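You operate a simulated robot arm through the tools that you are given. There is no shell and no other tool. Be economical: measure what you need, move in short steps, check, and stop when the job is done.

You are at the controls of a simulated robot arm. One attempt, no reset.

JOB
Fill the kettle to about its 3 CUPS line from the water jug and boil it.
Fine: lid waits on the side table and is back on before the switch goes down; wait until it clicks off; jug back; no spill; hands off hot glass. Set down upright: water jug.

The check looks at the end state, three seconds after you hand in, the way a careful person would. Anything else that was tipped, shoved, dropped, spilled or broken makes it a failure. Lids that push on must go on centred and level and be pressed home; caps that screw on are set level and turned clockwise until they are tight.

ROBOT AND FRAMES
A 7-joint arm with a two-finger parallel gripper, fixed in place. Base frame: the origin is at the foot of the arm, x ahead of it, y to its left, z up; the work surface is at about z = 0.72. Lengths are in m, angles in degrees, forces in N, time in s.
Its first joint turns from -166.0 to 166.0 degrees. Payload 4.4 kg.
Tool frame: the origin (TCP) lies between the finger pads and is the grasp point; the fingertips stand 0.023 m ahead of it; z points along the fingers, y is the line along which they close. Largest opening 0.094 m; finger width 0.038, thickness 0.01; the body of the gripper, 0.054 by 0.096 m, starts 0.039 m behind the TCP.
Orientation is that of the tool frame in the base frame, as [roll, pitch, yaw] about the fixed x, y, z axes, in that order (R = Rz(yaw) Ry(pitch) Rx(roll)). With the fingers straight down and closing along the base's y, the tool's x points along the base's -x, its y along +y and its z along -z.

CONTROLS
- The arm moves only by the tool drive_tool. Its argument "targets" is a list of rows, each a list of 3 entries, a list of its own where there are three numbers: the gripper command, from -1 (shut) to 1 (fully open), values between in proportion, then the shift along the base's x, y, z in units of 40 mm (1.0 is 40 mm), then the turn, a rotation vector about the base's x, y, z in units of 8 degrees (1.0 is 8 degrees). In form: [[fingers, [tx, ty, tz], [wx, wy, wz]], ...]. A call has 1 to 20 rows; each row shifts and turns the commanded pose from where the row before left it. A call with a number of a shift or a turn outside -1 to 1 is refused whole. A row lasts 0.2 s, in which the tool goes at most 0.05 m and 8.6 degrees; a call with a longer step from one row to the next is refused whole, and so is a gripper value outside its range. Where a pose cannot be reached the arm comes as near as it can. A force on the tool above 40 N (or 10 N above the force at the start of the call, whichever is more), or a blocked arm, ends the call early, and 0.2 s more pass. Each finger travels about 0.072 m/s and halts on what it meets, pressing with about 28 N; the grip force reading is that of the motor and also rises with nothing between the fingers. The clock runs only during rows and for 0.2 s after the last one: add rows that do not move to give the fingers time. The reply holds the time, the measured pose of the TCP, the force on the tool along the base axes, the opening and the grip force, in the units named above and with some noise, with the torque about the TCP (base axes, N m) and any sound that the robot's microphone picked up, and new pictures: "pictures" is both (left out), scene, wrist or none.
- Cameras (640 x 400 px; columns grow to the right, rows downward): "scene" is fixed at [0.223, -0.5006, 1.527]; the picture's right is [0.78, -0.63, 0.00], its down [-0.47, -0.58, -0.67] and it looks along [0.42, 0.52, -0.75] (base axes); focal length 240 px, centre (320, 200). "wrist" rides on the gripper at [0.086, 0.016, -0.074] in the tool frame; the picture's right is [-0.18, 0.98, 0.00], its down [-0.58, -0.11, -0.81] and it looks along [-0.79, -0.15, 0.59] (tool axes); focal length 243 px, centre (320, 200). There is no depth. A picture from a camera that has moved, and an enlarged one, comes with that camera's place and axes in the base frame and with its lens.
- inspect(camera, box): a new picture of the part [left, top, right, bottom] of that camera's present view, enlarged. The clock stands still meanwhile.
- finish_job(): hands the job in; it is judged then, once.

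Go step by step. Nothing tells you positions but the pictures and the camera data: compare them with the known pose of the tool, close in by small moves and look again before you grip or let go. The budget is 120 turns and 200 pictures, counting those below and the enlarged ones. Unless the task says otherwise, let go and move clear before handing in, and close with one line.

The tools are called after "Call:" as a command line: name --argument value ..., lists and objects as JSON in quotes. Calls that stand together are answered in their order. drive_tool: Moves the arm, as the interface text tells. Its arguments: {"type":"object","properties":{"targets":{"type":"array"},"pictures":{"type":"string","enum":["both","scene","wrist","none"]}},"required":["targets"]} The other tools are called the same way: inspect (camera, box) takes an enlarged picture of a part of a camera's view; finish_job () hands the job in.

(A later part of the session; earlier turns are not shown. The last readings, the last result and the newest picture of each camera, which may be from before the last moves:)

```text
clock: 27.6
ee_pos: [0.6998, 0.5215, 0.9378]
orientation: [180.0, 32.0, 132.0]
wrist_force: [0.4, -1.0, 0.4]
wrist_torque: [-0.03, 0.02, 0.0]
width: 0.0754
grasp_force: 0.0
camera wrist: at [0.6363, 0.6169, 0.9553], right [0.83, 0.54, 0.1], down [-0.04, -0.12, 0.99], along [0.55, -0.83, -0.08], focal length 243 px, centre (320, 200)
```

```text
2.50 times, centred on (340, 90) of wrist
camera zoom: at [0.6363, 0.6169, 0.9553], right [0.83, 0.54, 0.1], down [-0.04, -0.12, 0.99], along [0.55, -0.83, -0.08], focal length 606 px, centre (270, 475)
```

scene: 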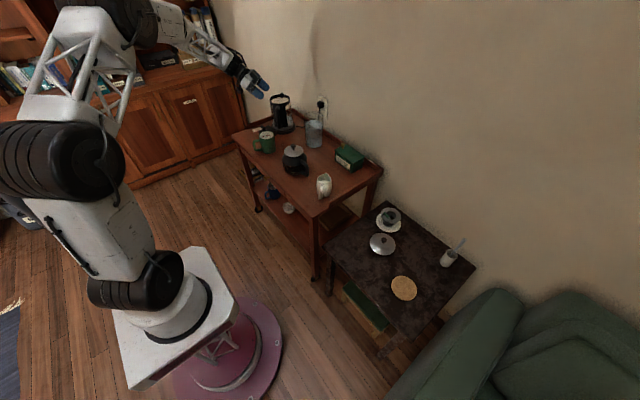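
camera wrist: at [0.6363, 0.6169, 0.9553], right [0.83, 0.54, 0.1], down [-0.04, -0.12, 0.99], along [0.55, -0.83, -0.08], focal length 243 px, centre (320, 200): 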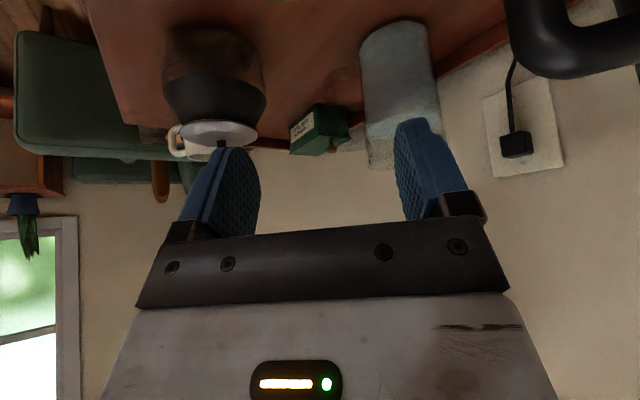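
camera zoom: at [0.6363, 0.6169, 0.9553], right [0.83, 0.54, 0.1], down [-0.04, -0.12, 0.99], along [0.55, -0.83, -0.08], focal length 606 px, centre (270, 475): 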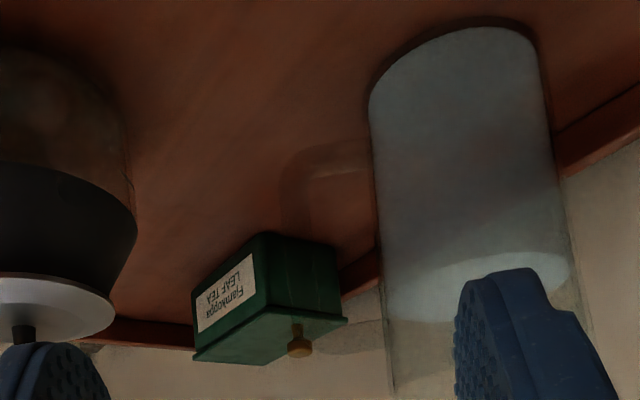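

Call:
inspect --camera "wrist" --box '[325, 50, 395, 160]'

```text
3.64 times, centred on (360, 105) of wrist
camera zoom: at [0.6363, 0.6169, 0.9553], right [0.83, 0.54, 0.1], down [-0.04, -0.12, 0.99], along [0.55, -0.83, -0.08], focal length 882 px, centre (174, 546)
```

zoom: 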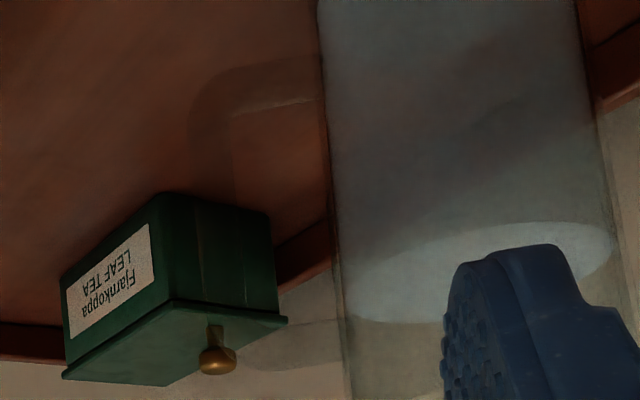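

I now place the jug axis at (0.912, 0.416) with radius 0.045, and the handle bar at about (0.840, 0.362), z 0.77 to 0.845, about 0.02 thick. I'll set the tool square to the handle plane, narrow the fingers and take a close look.

Call:
drive_tool --targets '[[-0.1, [0, 0, 0.2], [0, 0, -0.625]], [-0.1, [0.5, -0.5, 0], [-0.799, -0.602, 0]], [-0.1, [0.5, -0.5, -0.3], [-0.799, -0.602, 0]], [-0.1, [0.5, -0.5, -0.3], [-0.799, -0.602, 0]], [-0.1, [0.5, -0.5, -0.4], [-0.4, -0.301, 0]], [-0.1, [0, 0, 0], [0, 0, 0]]]'

Call:
inspect --camera "wrist" --box '[220, 0, 460, 180]'

Call:
inspect --camera "scene" --box '[230, 70, 370, 190]'

```text
clock: 29.0
ee_pos: [0.7788, 0.4415, 0.9083]
orientation: [180.0, 60.1, 126.9]
wrist_force: [0.5, -0.7, 0.6]
wrist_torque: [0.02, -0.02, -0.01]
width: 0.0421
grasp_force: 0.1
camera wrist: at [0.7254, 0.5381, 0.8696], right [0.84, 0.52, 0.16], down [-0.33, 0.26, 0.91], along [0.43, -0.81, 0.39], focal length 243 px, centre (320, 200)
```

scene: 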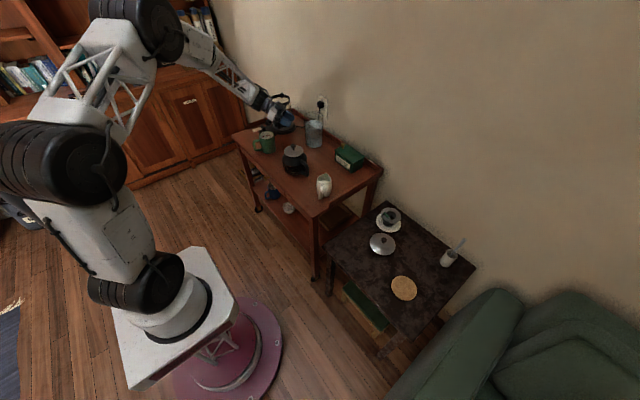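
wrist: 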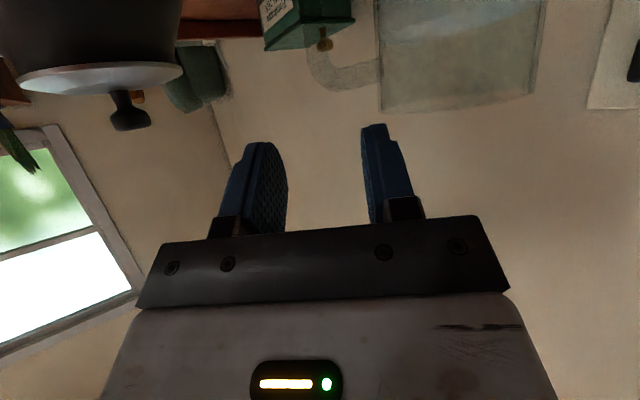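

```text
2.22 times, centred on (340, 90) of wrist
camera zoom: at [0.7254, 0.5381, 0.8696], right [0.84, 0.52, 0.16], down [-0.33, 0.26, 0.91], along [0.43, -0.81, 0.39], focal length 539 px, centre (276, 444)
```

zoom: 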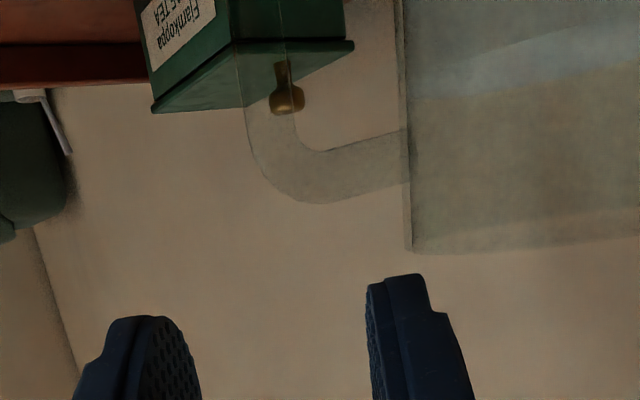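

```text
3.33 times, centred on (300, 130) of scene
camera zoom: at [0.223, -0.5006, 1.527], right [0.78, -0.63, 0.0], down [-0.47, -0.58, -0.67], along [0.42, 0.52, -0.75], focal length 798 px, centre (387, 433)
```

zoom: 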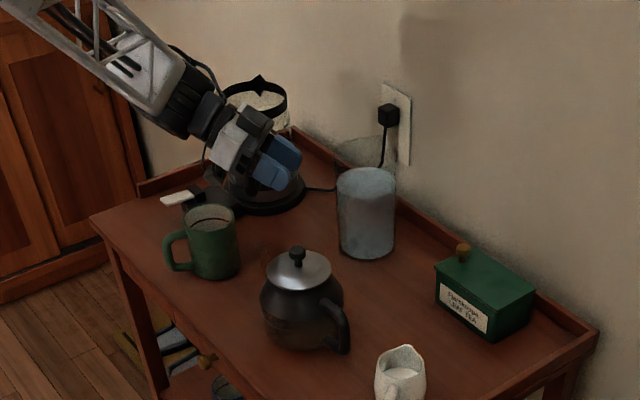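

The handle shows clearly and agrees with my estimate. I'll drop to just in front of the loop and check the alignment.

Call:
drive_tool --targets '[[-0.1, [0.2, -0.26, -0.7], [0, 0, 0]], [-0.1, [0.2, -0.26, -0.7], [0, 0, 0]], [-0.1, [0.1, -0.14, -0.4], [0, 0, 0]], [-0.1, [0, 0, 0], [0, 0, 0]]]'

Call:
inspect --camera "wrist" --box '[200, 0, 440, 200]'

Call:
inspect --camera "scene" --box '[250, 80, 350, 170]'

```text
clock: 29.6
ee_pos: [0.7938, 0.43, 0.8758]
orientation: [178.2, 60.0, 125.4]
wrist_force: [-0.6, -0.5, 8.3]
wrist_torque: [0.95, 0.58, 0.12]
width: 0.0422
grasp_force: 0.2
stopped in row 2: the force on the tool passed its limit at 67 N (the readings are from after the stop); the commanded pose is now the measured one
camera wrist: at [0.741, 0.5262, 0.8383], right [0.84, 0.52, 0.18], down [-0.34, 0.25, 0.9], along [0.42, -0.82, 0.39], focal length 243 px, centre (320, 200)
```

scene: 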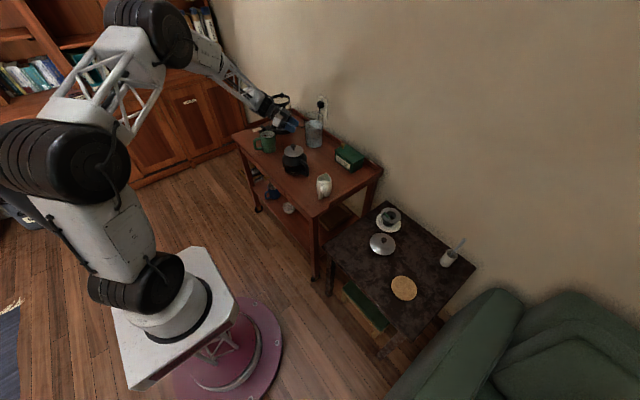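
wrist: 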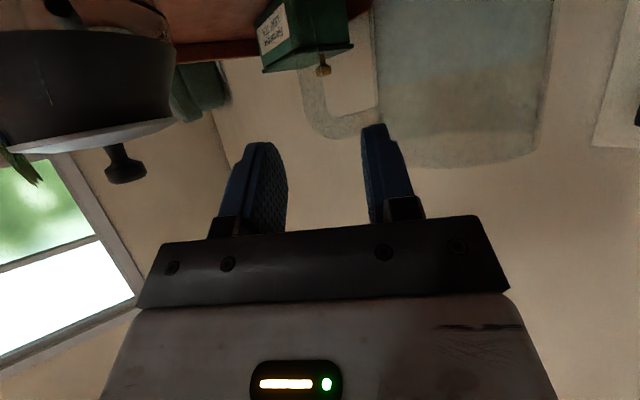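

```text
2.00 times, centred on (320, 100) of wrist
camera zoom: at [0.741, 0.5262, 0.8383], right [0.84, 0.52, 0.18], down [-0.34, 0.25, 0.9], along [0.42, -0.82, 0.39], focal length 485 px, centre (320, 400)
```

zoom: 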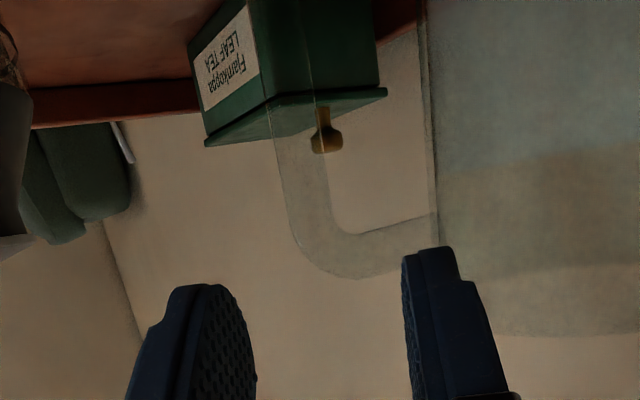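

```text
4.44 times, centred on (300, 125) of scene
camera zoom: at [0.223, -0.5006, 1.527], right [0.78, -0.63, 0.0], down [-0.47, -0.58, -0.67], along [0.42, 0.52, -0.75], focal length 1064 px, centre (409, 533)
```

zoom: 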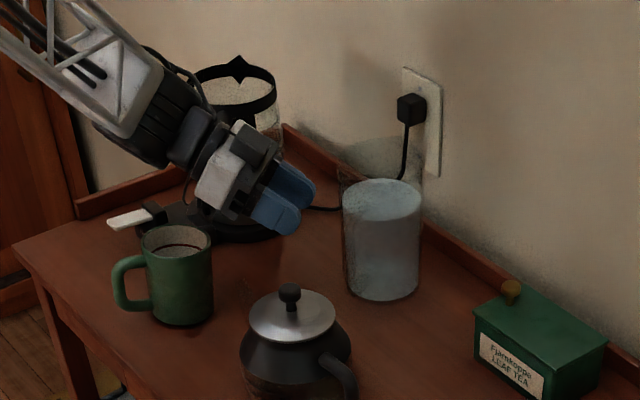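

The camera box on the gripper touched the green mug's rim from above; the mug still looks upright and in place. I'll back off upward, check the mug, and turn the hand over so its camera rides on top.

Call:
drive_tool --targets '[[-0.1, [0, 0, 0.5], [0, 0, 0]], [-0.1, [0, 0, 1], [0, 0, 0]], [-0.1, [-0.3, 0, 1], [0, 0, 0]], [-0.1, [-0.5, 0, 1], [0, 0, 0]], [-0.1, [-0.5, 0, 1], [0, 0, 0]], [-0.1, [-0.5, 0, 1], [0, 0, 0]]]' --pictures "scene"

Call:
inspect --camera "scene" --box '[235, 105, 305, 165]'

```text
clock: 30.9
ee_pos: [0.7204, 0.4294, 1.0947]
orientation: [178.4, 60.0, 125.7]
wrist_force: [0.4, 0.6, -0.6]
wrist_torque: [-0.03, -0.01, -0.03]
width: 0.0423
grasp_force: 0.1
```

scene: 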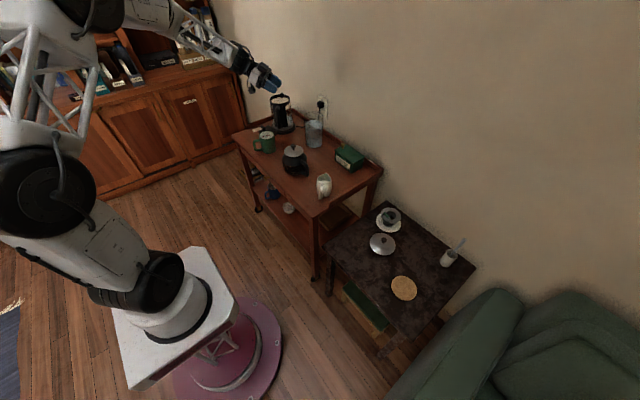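

```text
6.67 times, centred on (270, 135) of scene
camera zoom: at [0.223, -0.5006, 1.527], right [0.78, -0.63, 0.0], down [-0.47, -0.58, -0.67], along [0.42, 0.52, -0.75], focal length 1597 px, centre (653, 633)
```

zoom: 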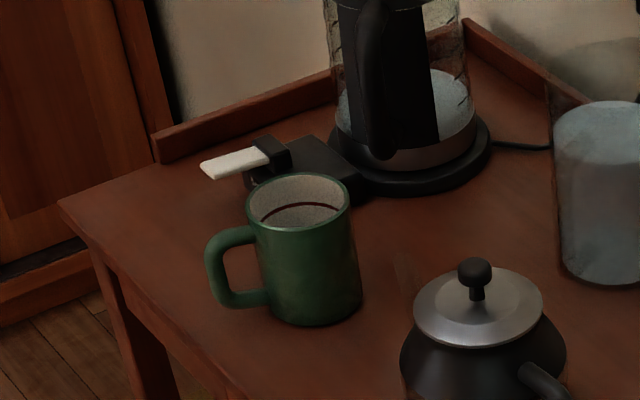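

The mug is undisturbed. Now I'll turn the hand about its own axis in free space, at about z 1.09.

Call:
drive_tool --targets '[[-0.1, [0, 0, 0], [0.521, -0.692, -0.5]], [-0.1, [0, 0, 0], [0.521, -0.692, -0.5]], [-0.1, [0, 0, 0], [0.521, -0.692, -0.5]], [-0.1, [0, 0, 0], [0.521, -0.692, -0.5]], [-0.1, [0, 0, 0], [0.521, -0.692, -0.5]], [-0.1, [0, 0, 0], [0.521, -0.692, -0.5]], [-0.1, [0, 0, 0], [0.521, -0.692, -0.5]], [-0.1, [0, 0, 0], [0.521, -0.692, -0.5]], [-0.1, [0, 0, 0], [0.521, -0.692, -0.5]], [-0.1, [0, 0, 0], [0.521, -0.692, -0.5]], [-0.1, [0, 0, 0], [0.521, -0.692, -0.5]], [-0.1, [0, 0, 0], [0.521, -0.692, -0.5]]]' --pictures "none"

```text
clock: 33.5
ee_pos: [0.7269, 0.4296, 1.1019]
orientation: [121.6, 18.8, 48.2]
wrist_force: [-0.2, -0.8, -0.5]
wrist_torque: [0.01, 0.0, -0.01]
width: 0.0424
grasp_force: 0.0
out of reach, approached as far as the arm can: row 9, 10, 11, 12
```

The turn is limited that way, so I'll turn the other way by 160 degrees or more.

Call:
drive_tool --targets '[[-0.1, [0, 0, 0], [-0.521, 0.692, 0.5]], [-0.1, [0, 0, 0], [-0.521, 0.692, 0.5]], [-0.1, [0, 0, 0], [-0.521, 0.692, 0.5]], [-0.1, [0, 0, 0], [-0.521, 0.692, 0.5]], [-0.1, [0, 0, 0], [-0.521, 0.692, 0.5]], [-0.1, [0, 0, 0], [-0.521, 0.692, 0.5]], [-0.1, [0, 0, 0], [-0.521, 0.692, 0.5]], [-0.1, [0, 0, 0], [-0.521, 0.692, 0.5]], [-0.1, [0, 0, 0], [-0.521, 0.692, 0.5]], [-0.1, [0, 0, 0], [-0.521, 0.692, 0.5]], [-0.1, [0, 0, 0], [-0.521, 0.692, 0.5]], [-0.1, [0, 0, 0], [-0.521, 0.692, 0.5]], [-0.1, [0, 0, 0], [-0.521, 0.692, 0.5]], [-0.1, [0, 0, 0], [-0.521, 0.692, 0.5]], [-0.1, [0, 0, 0], [-0.521, 0.692, 0.5]], [-0.1, [0, 0, 0], [-0.521, 0.692, 0.5]], [-0.1, [0, 0, 0], [-0.521, 0.692, 0.5]], [-0.1, [0, 0, 0], [-0.521, 0.692, 0.5]], [-0.1, [0, 0, 0], [-0.521, 0.692, 0.5]], [-0.1, [0, 0, 0], [-0.521, 0.692, 0.5]]]' --pictures "none"

Call:
drive_tool --targets '[[-0.1, [0, 0, 0], [-0.521, 0.692, 0.5]], [-0.1, [0, 0, 0], [-0.521, 0.692, 0.5]], [-0.1, [0, 0, 0], [-0.521, 0.692, 0.5]], [-0.1, [0, 0, 0], [-0.521, 0.692, 0.5]], [-0.1, [0, 0, 0], [-0.521, 0.692, 0.5]], [-0.1, [0, 0, 0], [-0.521, 0.692, 0.5]], [-0.1, [0, 0, 0], [-0.521, 0.692, 0.5]], [-0.1, [0, 0, 0], [-0.521, 0.692, 0.5]], [-0.1, [0, 0, 0], [-0.521, 0.692, 0.5]], [-0.1, [0, 0, 0], [-0.521, 0.692, 0.5]]]'

```text
clock: 37.8
ee_pos: [0.7263, 0.4298, 1.1023]
orientation: [-120.3, -1.8, -142.0]
wrist_force: [-0.2, -1.0, -0.4]
wrist_torque: [-0.02, 0.0, 0.0]
width: 0.0423
grasp_force: 0.0
```

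```text
clock: 40.0
ee_pos: [0.727, 0.4286, 1.1025]
orientation: [-166.8, -59.0, -68.7]
wrist_force: [-1.1, 0.2, 0.2]
wrist_torque: [0.0, 0.01, -0.03]
width: 0.0424
grasp_force: 0.0
camera wrist: at [0.6902, 0.4315, 1.2119], right [-0.86, -0.44, -0.27], down [-0.43, 0.9, -0.08], along [0.28, 0.05, -0.96], focal length 243 px, centre (320, 200)
```

scene: 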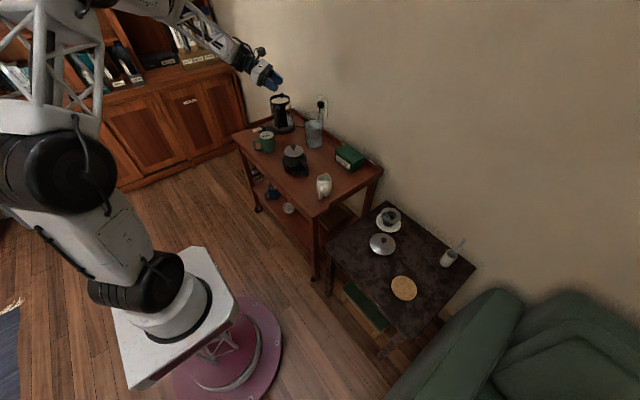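
wrist: 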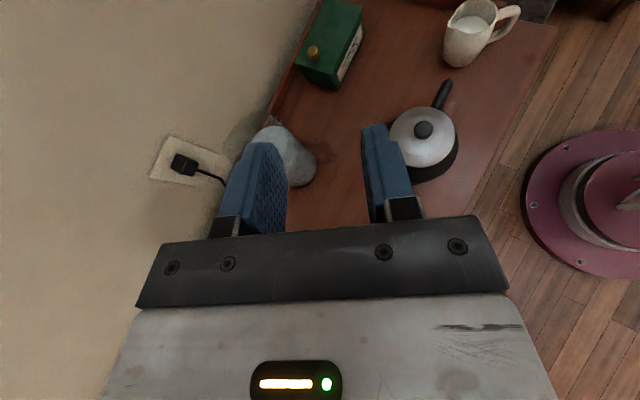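

The hand is now almost turned over, with the camera on top looking down at the jug. I'll level it and test the pour roll in free air before gripping anything.

Call:
drive_tool --targets '[[-0.1, [0, 0, 0], [-0.443, 0.588, 0.425]], [-0.1, [0, 0, 0], [-0.521, 0.692, 0.5]], [-0.1, [0, 0, 0], [-0.521, 0.692, 0.5]], [-0.1, [0, 0, 0], [-0.521, 0.692, 0.5]], [-0.1, [0, 0, 0], [-0.521, 0.692, 0.5]], [-0.1, [0, 0, 0], [-0.521, 0.692, 0.5]], [-0.1, [0, 0, 0], [-0.521, 0.692, 0.5]], [-0.1, [0, 0, 0], [-0.521, 0.692, 0.5]], [-0.1, [0, 0, 0], [-0.521, 0.692, 0.5]], [-0.1, [0, 0, 0], [-0.521, 0.692, 0.5]], [-0.1, [0, 0, 0], [-0.521, 0.692, 0.5]]]' --pictures "none"

```text
clock: 42.4
ee_pos: [0.7269, 0.4287, 1.1043]
orientation: [120.1, -9.6, 31.3]
wrist_force: [-0.9, -0.4, 0.6]
wrist_torque: [-0.01, 0.02, -0.01]
width: 0.0419
grasp_force: 0.1
```

The full 80 degree pour roll is available. I'll roll back and come down to a viewing point above and behind the handle.

Call:
drive_tool --targets '[[-0.1, [0, 0, 0], [0.521, -0.692, -0.5]], [-0.1, [0, 0, 0], [0.521, -0.692, -0.5]], [-0.1, [0, 0, 0], [0.521, -0.692, -0.5]], [-0.1, [0, 0, 0], [0.521, -0.692, -0.5]], [-0.1, [0, 0, 0], [0.521, -0.692, -0.5]], [-0.1, [0, 0, 0], [0.521, -0.692, -0.5]], [-0.1, [0, 0, 0], [0.521, -0.692, -0.5]], [-0.1, [0, 0, 0], [0.521, -0.692, -0.5]], [-0.1, [0, 0, 0], [0.521, -0.692, -0.5]], [-0.1, [0, 0, 0], [0.521, -0.692, -0.5]], [-0.1, [0.26, 0.06, -0.87], [0, 0, 0]], [-0.1, [0.26, 0.06, -0.87], [0, 0, 0]], [-0.1, [0.26, 0.06, -0.87], [0, 0, 0]], [-0.1, [0.26, 0.06, -0.87], [0, 0, 0]], [-0.1, [0.26, 0.06, -0.87], [0, 0, 0]]]'

Call:
inspect --camera "wrist" --box '[220, 60, 420, 240]'

```text
clock: 45.5
ee_pos: [0.7781, 0.4424, 0.9279]
orientation: [-177.9, -59.9, -55.7]
wrist_force: [-0.7, 0.4, 0.2]
wrist_torque: [0.03, 0.04, -0.01]
width: 0.042
grasp_force: 0.1
camera wrist: at [0.7494, 0.4497, 1.0398], right [-0.85, -0.5, -0.18], down [-0.49, 0.86, -0.1], along [0.2, 0.01, -0.98], focal length 243 px, centre (320, 200)
```

scene: 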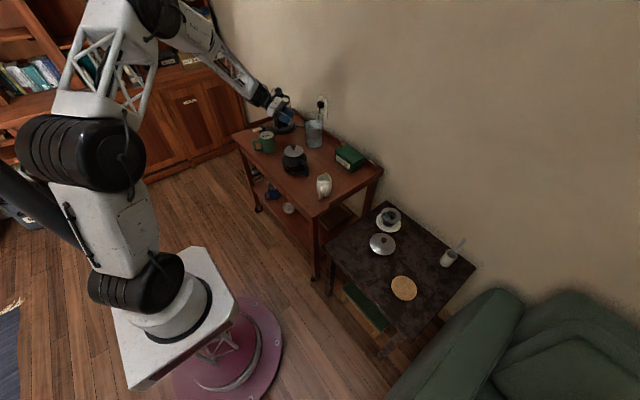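
wrist: 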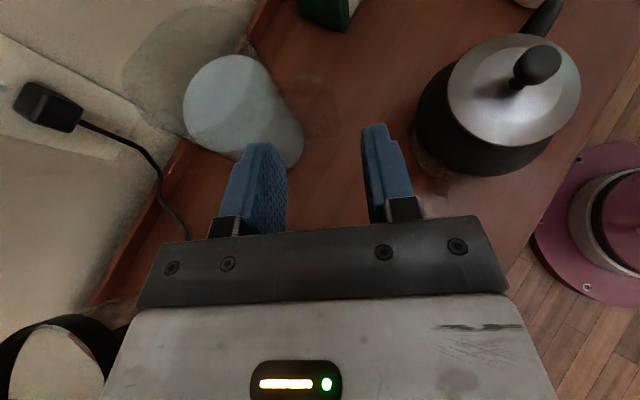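

```text
2.22 times, centred on (320, 150) of wrist
camera zoom: at [0.7494, 0.4497, 1.0398], right [-0.85, -0.5, -0.18], down [-0.49, 0.86, -0.1], along [0.2, 0.01, -0.98], focal length 539 px, centre (320, 311)
```

zoom: 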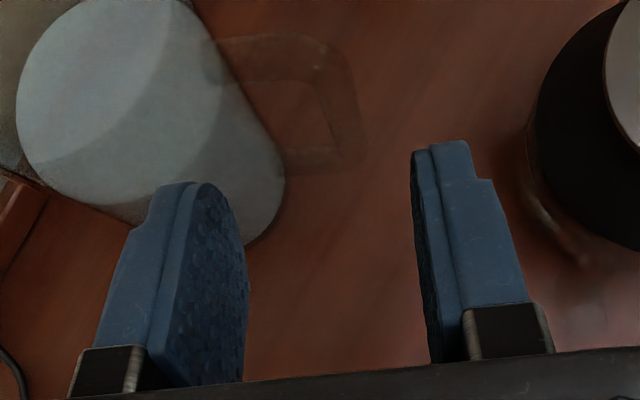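

From above, the bar is at (0.835, 0.372) and the loop plane runs at about 211 degrees. I'll turn 6 degrees to be square and come down in front of the loop.

Call:
drive_tool --targets '[[-0.1, [0.1, -0.05, -0.3], [0, 0, -0.75]], [-0.1, [0.2, -0.13, -0.8], [0, 0, 0]], [-0.1, [0.25, -0.14, -0.8], [0, 0, 0]], [-0.1, [0, 0, 0], [0, 0, 0]]]'

Call:
inspect --camera "wrist" --box '[220, 60, 420, 240]'

Call:
inspect --camera "scene" --box '[250, 80, 350, 170]'

```text
clock: 46.5
ee_pos: [0.7992, 0.4284, 0.8525]
orientation: [-178.1, -60.1, -61.5]
wrist_force: [-0.8, 0.1, 0.0]
wrist_torque: [-0.02, 0.0, 0.03]
width: 0.0423
grasp_force: 0.0
camera wrist: at [0.7719, 0.4383, 0.9638], right [-0.89, -0.41, -0.18], down [-0.4, 0.91, -0.1], along [0.2, -0.02, -0.98], focal length 243 px, centre (320, 200)
```

scene: 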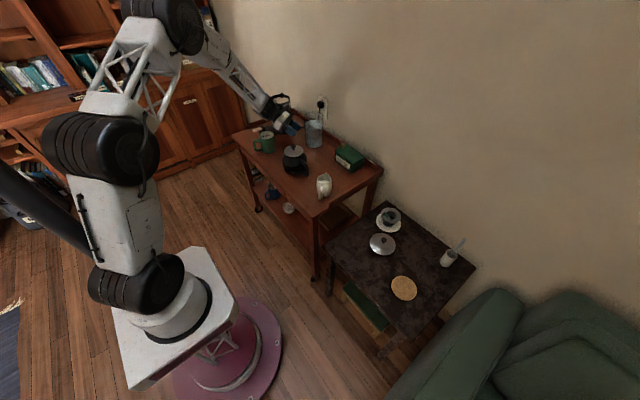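
wrist: 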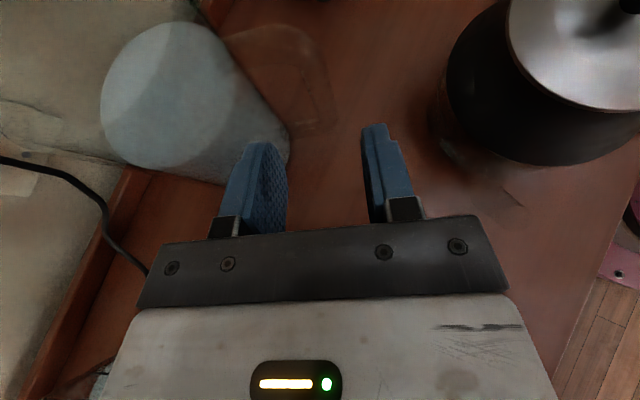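

```text
2.22 times, centred on (320, 150) of wrist
camera zoom: at [0.7719, 0.4383, 0.9638], right [-0.89, -0.41, -0.18], down [-0.4, 0.91, -0.1], along [0.2, -0.02, -0.98], focal length 539 px, centre (320, 311)
```

zoom: 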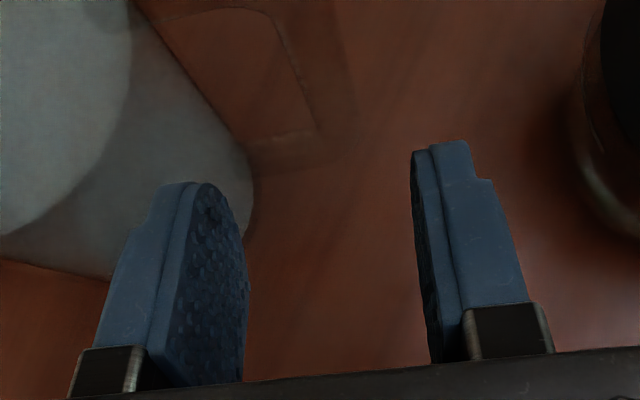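

```text
4.44 times, centred on (300, 125) of scene
camera zoom: at [0.223, -0.5006, 1.527], right [0.78, -0.63, 0.0], down [-0.47, -0.58, -0.67], along [0.42, 0.52, -0.75], focal length 1064 px, centre (409, 533)
```

zoom: 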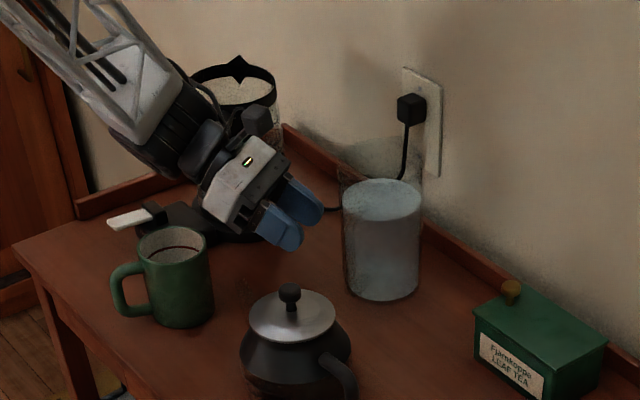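

The bar is centred laterally between the fingers, about 7 cm ahead. I'll slide in around it.

Call:
drive_tool --targets '[[-0.1, [0.14, -0.24, -0.3], [0, 0, 0]], [-0.1, [0.14, -0.24, -0.3], [0, 0, 0]], [-0.1, [0.14, -0.24, -0.2], [0, 0, 0]], [-0.1, [0.14, -0.24, -0.1], [0, 0, 0]], [-0.1, [0.14, -0.23, -0.1], [0, 0, 0]], [-0.1, [0.13, -0.2, 0], [0, 0, 0]], [-0.1, [0, 0, 0], [0, 0, 0]]]'

Call:
inspect --camera "wrist" --box '[220, 60, 420, 240]'

Call:
inspect --camera "scene" --box '[270, 90, 350, 160]'

```text
clock: 48.1
ee_pos: [0.8342, 0.3723, 0.8124]
orientation: [-178.1, -60.0, -61.7]
wrist_force: [0.6, -0.5, 0.4]
wrist_torque: [-0.03, 0.0, -0.01]
width: 0.0424
grasp_force: 0.0
camera wrist: at [0.8073, 0.3828, 0.9239], right [-0.89, -0.41, -0.18], down [-0.4, 0.91, -0.1], along [0.2, -0.02, -0.98], focal length 243 px, centre (320, 200)
```

scene: 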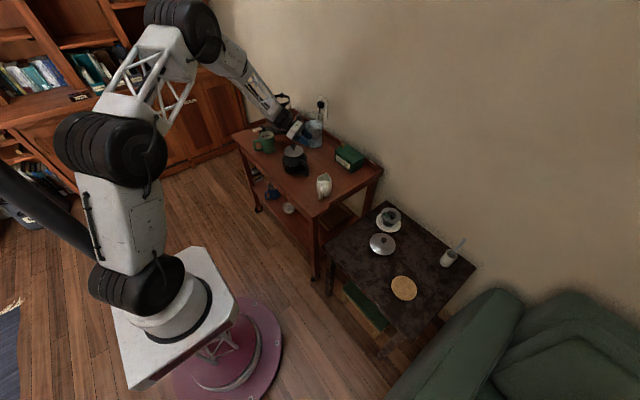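
wrist: 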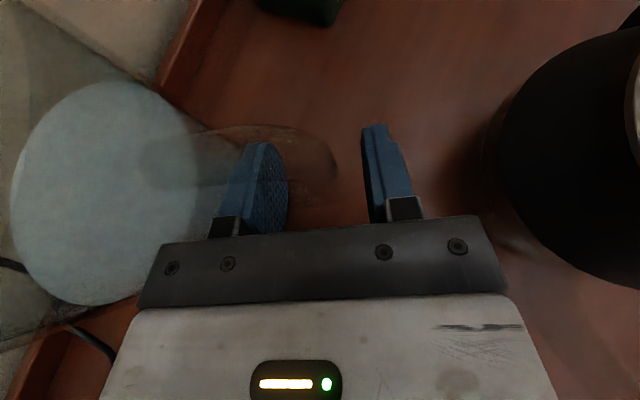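

```text
2.22 times, centred on (320, 150) of wrist
camera zoom: at [0.8073, 0.3828, 0.9239], right [-0.89, -0.41, -0.18], down [-0.4, 0.91, -0.1], along [0.2, -0.02, -0.98], focal length 539 px, centre (320, 311)
```

zoom: 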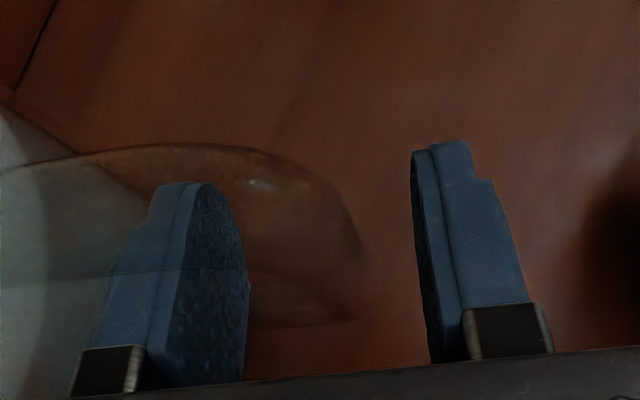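

```text
5.71 times, centred on (310, 125) of scene
camera zoom: at [0.223, -0.5006, 1.527], right [0.78, -0.63, 0.0], down [-0.47, -0.58, -0.67], along [0.42, 0.52, -0.75], focal length 1369 px, centre (377, 629)
```

zoom: 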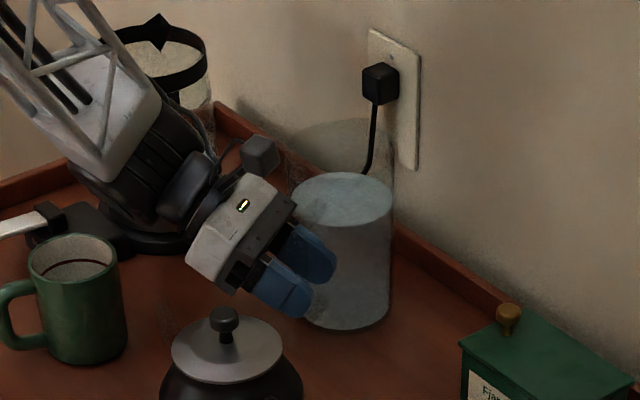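

The bar sits between the fingers, with the inner finger inside the loop. I'll close on it.

Call:
drive_tool --targets '[[-0.3, [0, 0, 0], [0, 0, 0]], [-0.5, [0, 0, 0], [0, 0, 0]], [-0.7, [0, 0, 0], [0, 0, 0]], [-1, [0, 0, 0], [0, 0, 0]], [-1, [0, 0, 0], [0, 0, 0]], [-1, [0, 0, 0], [0, 0, 0]]]' --pictures "wrist"

```text
clock: 49.5
ee_pos: [0.8344, 0.3732, 0.8114]
orientation: [-178.1, -60.0, -61.5]
wrist_force: [0.6, 0.1, 0.1]
wrist_torque: [-0.38, 0.76, 0.01]
width: 0.0158
grasp_force: 28.2
camera wrist: at [0.8071, 0.3829, 0.9233], right [-0.89, -0.41, -0.18], down [-0.4, 0.91, -0.1], along [0.2, -0.02, -0.98], focal length 243 px, centre (320, 200)
```

wrist: 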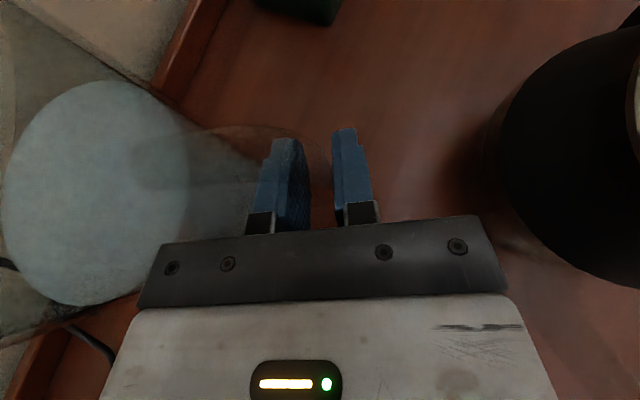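

Gripped at 16 mm. I'll lift a few millimetres and check for sag.

Call:
drive_tool --targets '[[-1, [0, 0, 0.06], [0, 0, 0]], [-1, [0, 0, 0.08], [0, 0, 0]], [-1, [0, 0, 0.1], [0, 0, 0]], [-1, [0, 0, 0.12], [0, 0, 0]], [-1, [0, 0, 0], [0, 0, 0]]]' --pictures "wrist"

Call:
inspect --camera "scene" --box '[270, 90, 350, 160]'

```text
clock: 50.8
ee_pos: [0.8327, 0.3734, 0.8271]
orientation: [-178.1, -59.9, -61.6]
wrist_force: [-0.1, 0.7, -11.6]
wrist_torque: [-0.42, 0.77, -0.04]
width: 0.0158
grasp_force: 27.6
camera wrist: at [0.8064, 0.3827, 0.9393], right [-0.89, -0.41, -0.18], down [-0.4, 0.91, -0.1], along [0.2, -0.02, -0.98], focal length 243 px, centre (320, 200)
```

wrist: 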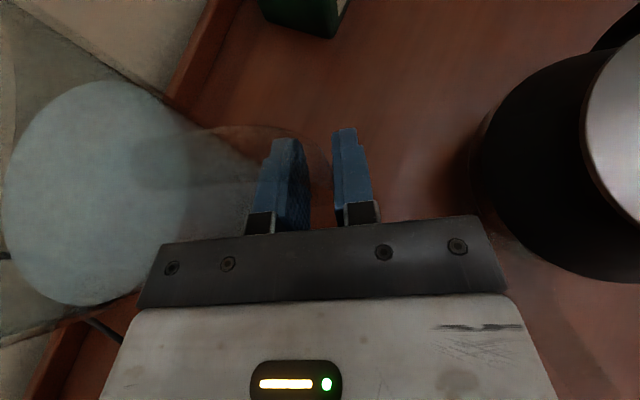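

```text
5.71 times, centred on (310, 125) of scene
camera zoom: at [0.223, -0.5006, 1.527], right [0.78, -0.63, 0.0], down [-0.47, -0.58, -0.67], along [0.42, 0.52, -0.75], focal length 1369 px, centre (377, 629)
```

zoom: 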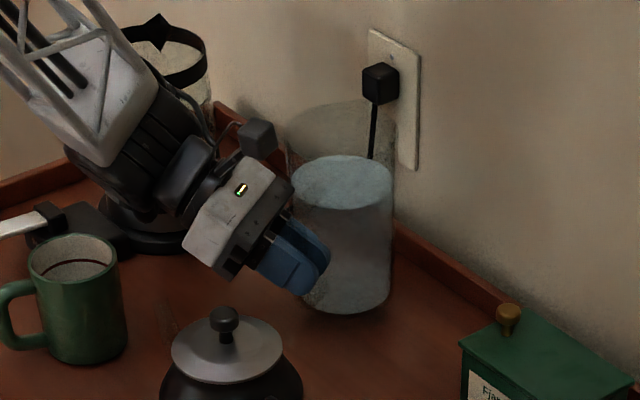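

The jug is lifted and steady at 11.6 N with no sag. I'll raise it, then yaw it so its lip faces the kettle while clear of the kettle's handle.

Call:
drive_tool --targets '[[-1, [0, 0, 0.3], [0, 0, 0]], [-1, [0, 0, 0.6], [0, 0, 0]], [-1, [0, 0, 0.7], [0, 0, 0]], [-1, [0, 0, 0.7], [0, 0, 0]], [-1, [0, 0, 0.7], [0, 0, 0]], [-1, [0, 0, 0.5], [0, 0, 0.2]], [-1, [0, 0, 0], [0, 0, 0.5]], [-1, [0, 0, 0], [0, 0, 0.7]], [-1, [0, 0, 0], [0, 0, 0.7]], [-1, [0, 0, 0], [0, 0, 0.7]], [-1, [0, 0, 0], [0, 0, 0.7]], [-1, [0, 0, 0], [0, 0, 0.7]], [-1, [0, 0, 0], [0, 0, 0.7]], [-1, [0, 0, 0], [0, 0, 0.7]], [-1, [0, 0, 0], [0, 0, 0.7]], [-1, [0, 0, 0], [0, 0, 0.7]], [-1, [0, 0, 0], [0, 0, 0.7]], [-1, [0, 0, 0], [0, 0, 0.6]], [-1, [0, 0, 0], [0, 0, 0.3]], [-1, [0, 0, 0], [0, 0, 0]]]'

Call:
inspect --camera "scene" --box '[250, 70, 350, 160]'

```text
clock: 55.0
ee_pos: [0.833, 0.3733, 0.9673]
orientation: [-178.1, -60.0, 7.3]
wrist_force: [-1.4, 0.2, -11.1]
wrist_torque: [-0.89, -0.08, -0.03]
width: 0.0161
grasp_force: 27.3
camera wrist: at [0.8143, 0.3527, 1.0793], right [0.06, -0.98, -0.18], down [-0.99, -0.04, -0.1], along [0.09, 0.18, -0.98], focal length 243 px, centre (320, 200)
```

scene: 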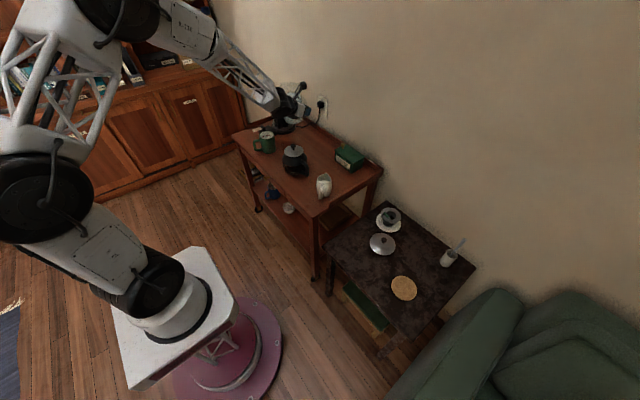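
wrist: 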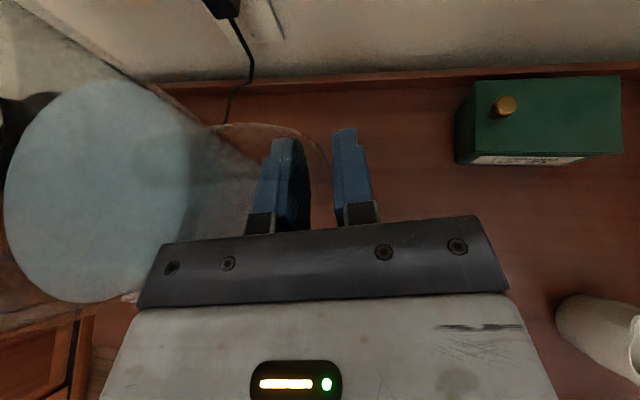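

```text
4.44 times, centred on (300, 115) of scene
camera zoom: at [0.223, -0.5006, 1.527], right [0.78, -0.63, 0.0], down [-0.47, -0.58, -0.67], along [0.42, 0.52, -0.75], focal length 1064 px, centre (409, 578)
```

zoom: 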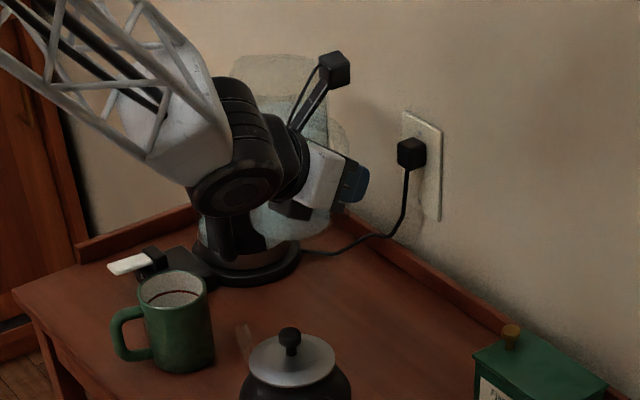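

The jug now points its lip toward about azimuth 100 degrees. I'll move to a staging point short of the kettle and tilt to about 34 degrees, which is below the pouring angle.

Call:
drive_tool --targets '[[-1, [0.2, 0.1, 0.1], [0, 0, 0]], [-1, [0.5, 0.25, 0.2], [0, 0, 0]], [-1, [0.5, 0.25, 0.2], [0, 0, 0]], [-1, [0.5, 0.25, 0.2], [0, 0, 0]], [-1, [0.25, 0.15, 0.1], [0, 0, 0]], [-1, [0, 0, 0], [-0.3, -0.05, 0]], [-1, [0, 0, 0], [-0.59, -0.1, 0]], [-1, [0, 0, 0], [-0.59, -0.1, 0]], [-1, [0, 0, 0], [-0.59, -0.1, 0]], [-1, [0, 0, 0], [-0.59, -0.1, 0]], [-1, [0, 0, 0], [-0.59, -0.1, 0]], [-1, [0, 0, 0], [-0.59, -0.1, 0]], [-1, [0, 0, 0], [-0.59, -0.1, 0]], [-1, [0, 0, 0], [0, 0, 0]]]'

Call:
inspect --camera "scene" --box '[250, 60, 350, 150]'

```text
clock: 58.0
ee_pos: [0.9112, 0.4143, 0.9975]
orientation: [125.1, -45.4, 54.0]
wrist_force: [-0.8, 0.0, -11.8]
wrist_torque: [-0.64, -0.05, -0.02]
width: 0.0156
grasp_force: 28.2
camera wrist: at [0.8808, 0.4613, 1.1], right [0.05, -0.9, 0.43], down [-0.98, -0.12, -0.15], along [0.19, -0.42, -0.89], focal length 243 px, centre (320, 200)
```

scene: 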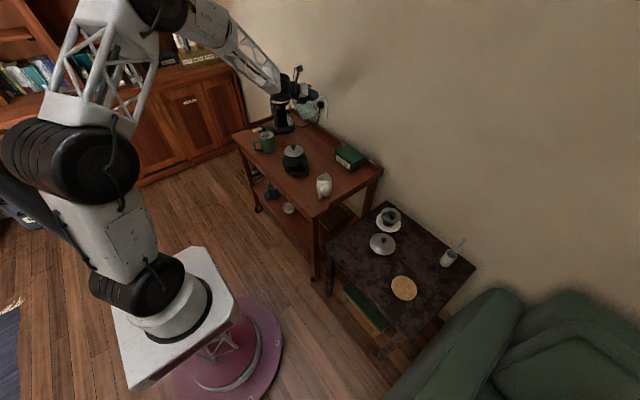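
wrist: 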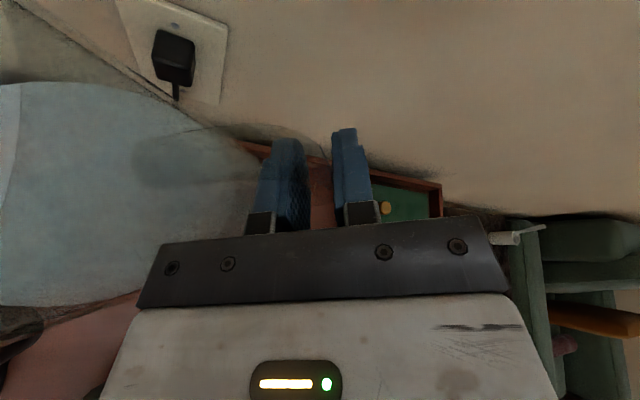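

```text
4.44 times, centred on (300, 105) of scene
camera zoom: at [0.223, -0.5006, 1.527], right [0.78, -0.63, 0.0], down [-0.47, -0.58, -0.67], along [0.42, 0.52, -0.75], focal length 1064 px, centre (409, 622)
```

zoom: 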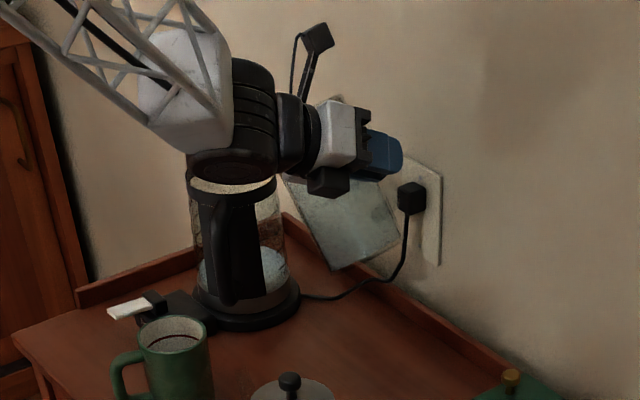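

The view of the kettle's water is clear now. I'll zoom in on it for the starting level before pouring.

Call:
inspect --camera "scene" --box '[286, 98, 322, 138]'

```text
10.00 times, centred on (304, 118) of scene
camera zoom: at [0.223, -0.5006, 1.527], right [0.78, -0.63, 0.0], down [-0.47, -0.58, -0.67], along [0.42, 0.52, -0.75], focal length 2395 px, centre (480, 1020)
```

zoom: 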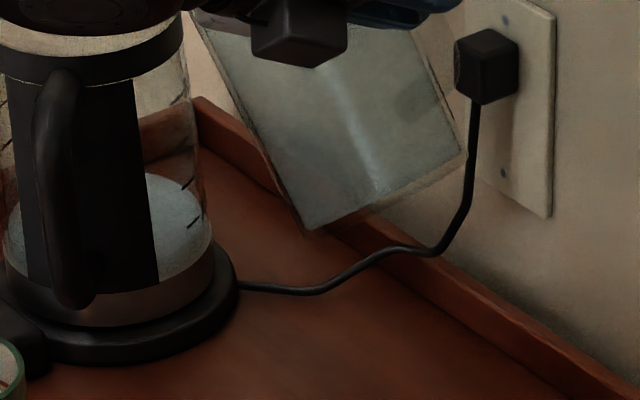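

The kettle's water now stands at about the MIN mark (z ≈ 0.78), and the 3 CUPS tick is at z ≈ 0.828. I'll bring the lip in over the kettle at about 42 degrees, still not pouring.

Call:
drive_tool --targets '[[-1, [-0.1, 0.4, 0.1], [0, 0, 0]], [-1, [-0.1, 0.6, 0], [-0.35, -0.06, 0]], [-1, [-0.1, 0.5, -0.15], [-0.4, -0.07, 0]], [-1, [0, 0.02, -0.1], [0, 0, 0]], [-1, [0, 0, 0], [0, 0, 0]]]'

Call:
inspect --camera "scene" --box '[265, 75, 335, 140]'

```text
clock: 59.1
ee_pos: [0.8995, 0.4734, 0.9929]
orientation: [119.4, -41.1, 58.1]
wrist_force: [-0.1, -0.4, -11.8]
wrist_torque: [-0.53, -0.02, 0.0]
width: 0.0158
grasp_force: 27.6
camera wrist: at [0.8677, 0.5311, 1.0871], right [0.04, -0.85, 0.53], down [-0.98, -0.14, -0.16], along [0.21, -0.51, -0.84], focal length 243 px, centre (320, 200)
```

scene: 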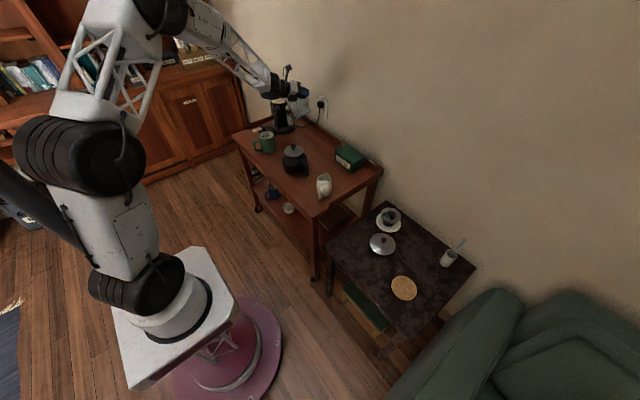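
wrist: 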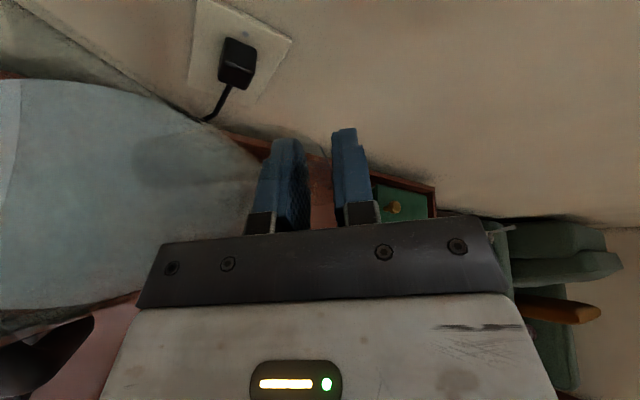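

```text
6.15 times, centred on (300, 108) of scene
camera zoom: at [0.223, -0.5006, 1.527], right [0.78, -0.63, 0.0], down [-0.47, -0.58, -0.67], along [0.42, 0.52, -0.75], focal length 1474 px, centre (443, 769)
```

zoom: 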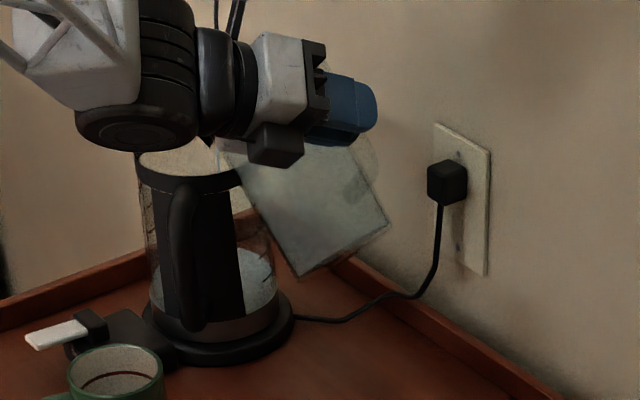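

The lip is over the kettle mouth. I'll tilt to 48 degrees while holding the lip in place and watch for the flow.

Call:
drive_tool --targets '[[-1, [-0.01, 0.05, 0.21], [-0.37, -0.063, 0]], [-1, [-0.01, 0.05, 0.21], [-0.37, -0.063, 0]], [-1, [0, 0, 0], [0, 0, 0]], [-1, [0, 0, 0], [0, 0, 0]]]' --pictures "none"

Call:
inspect --camera "scene" --box '[275, 85, 325, 135]'

```text
clock: 60.1
ee_pos: [0.8978, 0.4766, 1.0105]
orientation: [114.5, -36.5, 61.1]
wrist_force: [-0.2, 0.3, -11.1]
wrist_torque: [-0.46, -0.01, 0.02]
width: 0.0158
grasp_force: 27.9
```

```text
8.00 times, centred on (300, 110) of scene
camera zoom: at [0.223, -0.5006, 1.527], right [0.78, -0.63, 0.0], down [-0.47, -0.58, -0.67], along [0.42, 0.52, -0.75], focal length 1916 px, centre (480, 920)
```

zoom: 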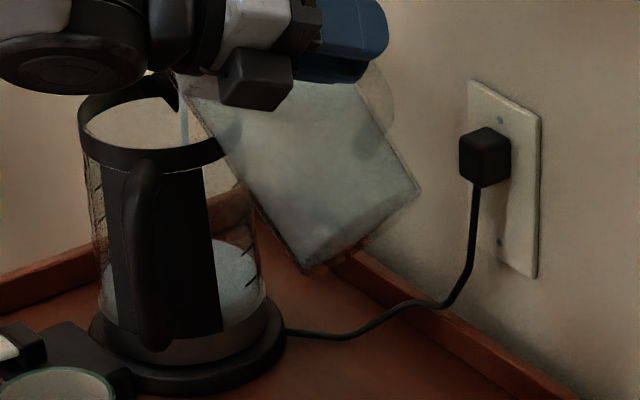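

A thin stream is falling inside the kettle. I'll go on slowly to about 54 degrees and hold.

Call:
drive_tool --targets '[[-1, [-0.02, 0.1, 0.275], [-0.494, -0.084, 0]], [-1, [-0.01, 0.05, 0.135], [-0.247, -0.042, 0]], [-1, [0, 0, 0], [0, 0, 0]], [-1, [0, 0, 0], [0, 0, 0]], [-1, [0, 0, 0], [0, 0, 0]], [-1, [0, 0, 0], [0, 0, 0]], [-1, [0, 0, 0], [0, 0, 0]]]' --pictures "none"

Call:
inspect --camera "scene" --box '[275, 85, 325, 135]'

```text
clock: 61.8
ee_pos: [0.898, 0.4833, 1.0249]
orientation: [110.0, -31.7, 63.6]
wrist_force: [-0.9, 0.4, -10.2]
wrist_torque: [-0.34, -0.01, -0.04]
width: 0.0157
grasp_force: 27.9
```

```text
8.00 times, centred on (300, 110) of scene
camera zoom: at [0.223, -0.5006, 1.527], right [0.78, -0.63, 0.0], down [-0.47, -0.58, -0.67], along [0.42, 0.52, -0.75], focal length 1916 px, centre (480, 920)
```

zoom: 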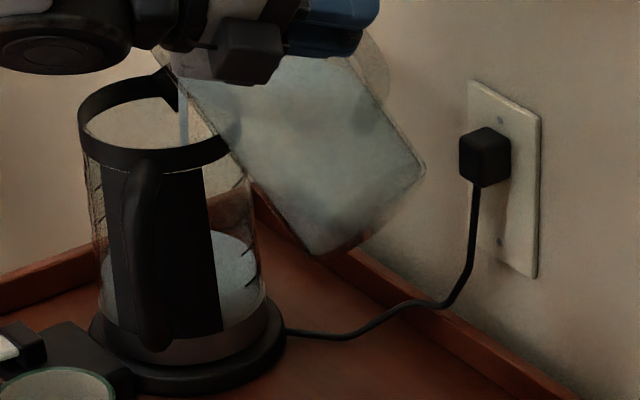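

The level is rising (now z ≈ 0.797), with the stream well inside. I'll tilt to about 59 degrees and hold.

Call:
drive_tool --targets '[[-1, [-0.02, 0.12, 0.26], [-0.494, -0.084, 0]], [-1, [0, 0.03, 0.07], [-0.12, -0.021, 0]], [-1, [0, 0, 0], [0, 0, 0]], [-1, [0, 0, 0], [0, 0, 0]], [-1, [0, 0, 0], [0, 0, 0]], [-1, [0, 0, 0], [0, 0, 0]], [-1, [0, 0, 0], [0, 0, 0]], [-1, [0, 0, 0], [0, 0, 0]]]' --pictures "none"

Call:
inspect --camera "scene" --box '[275, 85, 325, 135]'

```text
clock: 63.5
ee_pos: [0.897, 0.4902, 1.0397]
orientation: [106.7, -27.6, 65.3]
wrist_force: [0.2, 0.6, -8.9]
wrist_torque: [-0.2, 0.05, 0.01]
width: 0.0156
grasp_force: 27.0
```

```text
8.00 times, centred on (300, 110) of scene
camera zoom: at [0.223, -0.5006, 1.527], right [0.78, -0.63, 0.0], down [-0.47, -0.58, -0.67], along [0.42, 0.52, -0.75], focal length 1916 px, centre (480, 920)
```

zoom: 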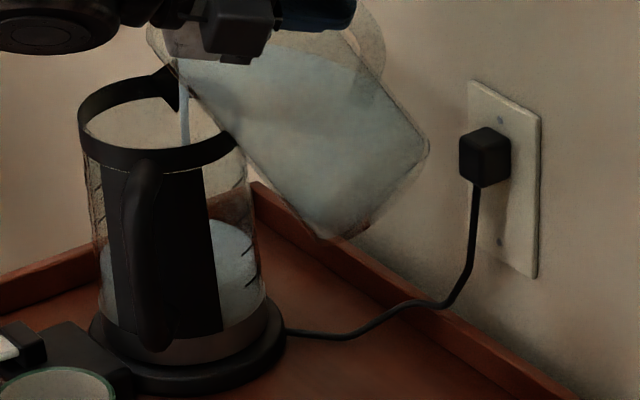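

Call:
drive_tool --targets '[[-1, [-0.02, 0.1, 0.2], [-0.37, -0.063, 0]], [-1, [0, 0, 0], [0, 0, 0]], [-1, [0, 0, 0], [0, 0, 0]], [-1, [0, 0, 0], [0, 0, 0]], [-1, [0, 0, 0], [0, 0, 0]], [-1, [0, 0, 0], [0, 0, 0]]]' --pictures "none"

Call:
inspect --camera "scene" --box '[284, 98, 312, 132]'

```text
clock: 65.0
ee_pos: [0.895, 0.4959, 1.047]
orientation: [104.8, -25.0, 66.0]
wrist_force: [-0.9, -0.1, -9.4]
wrist_torque: [-0.17, -0.01, -0.02]
width: 0.016
grasp_force: 27.9
```

```text
11.76 times, centred on (298, 115) of scene
camera zoom: at [0.223, -0.5006, 1.527], right [0.78, -0.63, 0.0], down [-0.47, -0.58, -0.67], along [0.42, 0.52, -0.75], focal length 2818 px, centre (579, 1200)
```

zoom: 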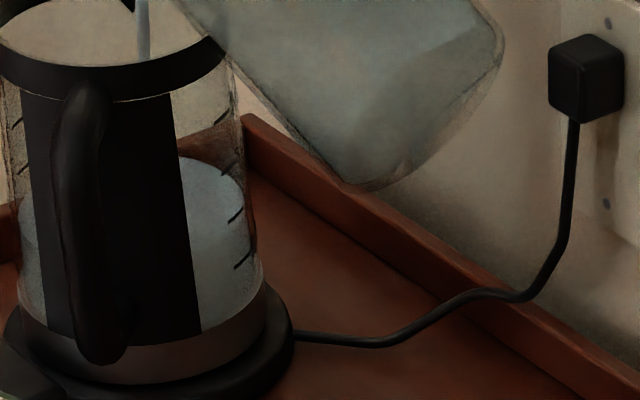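

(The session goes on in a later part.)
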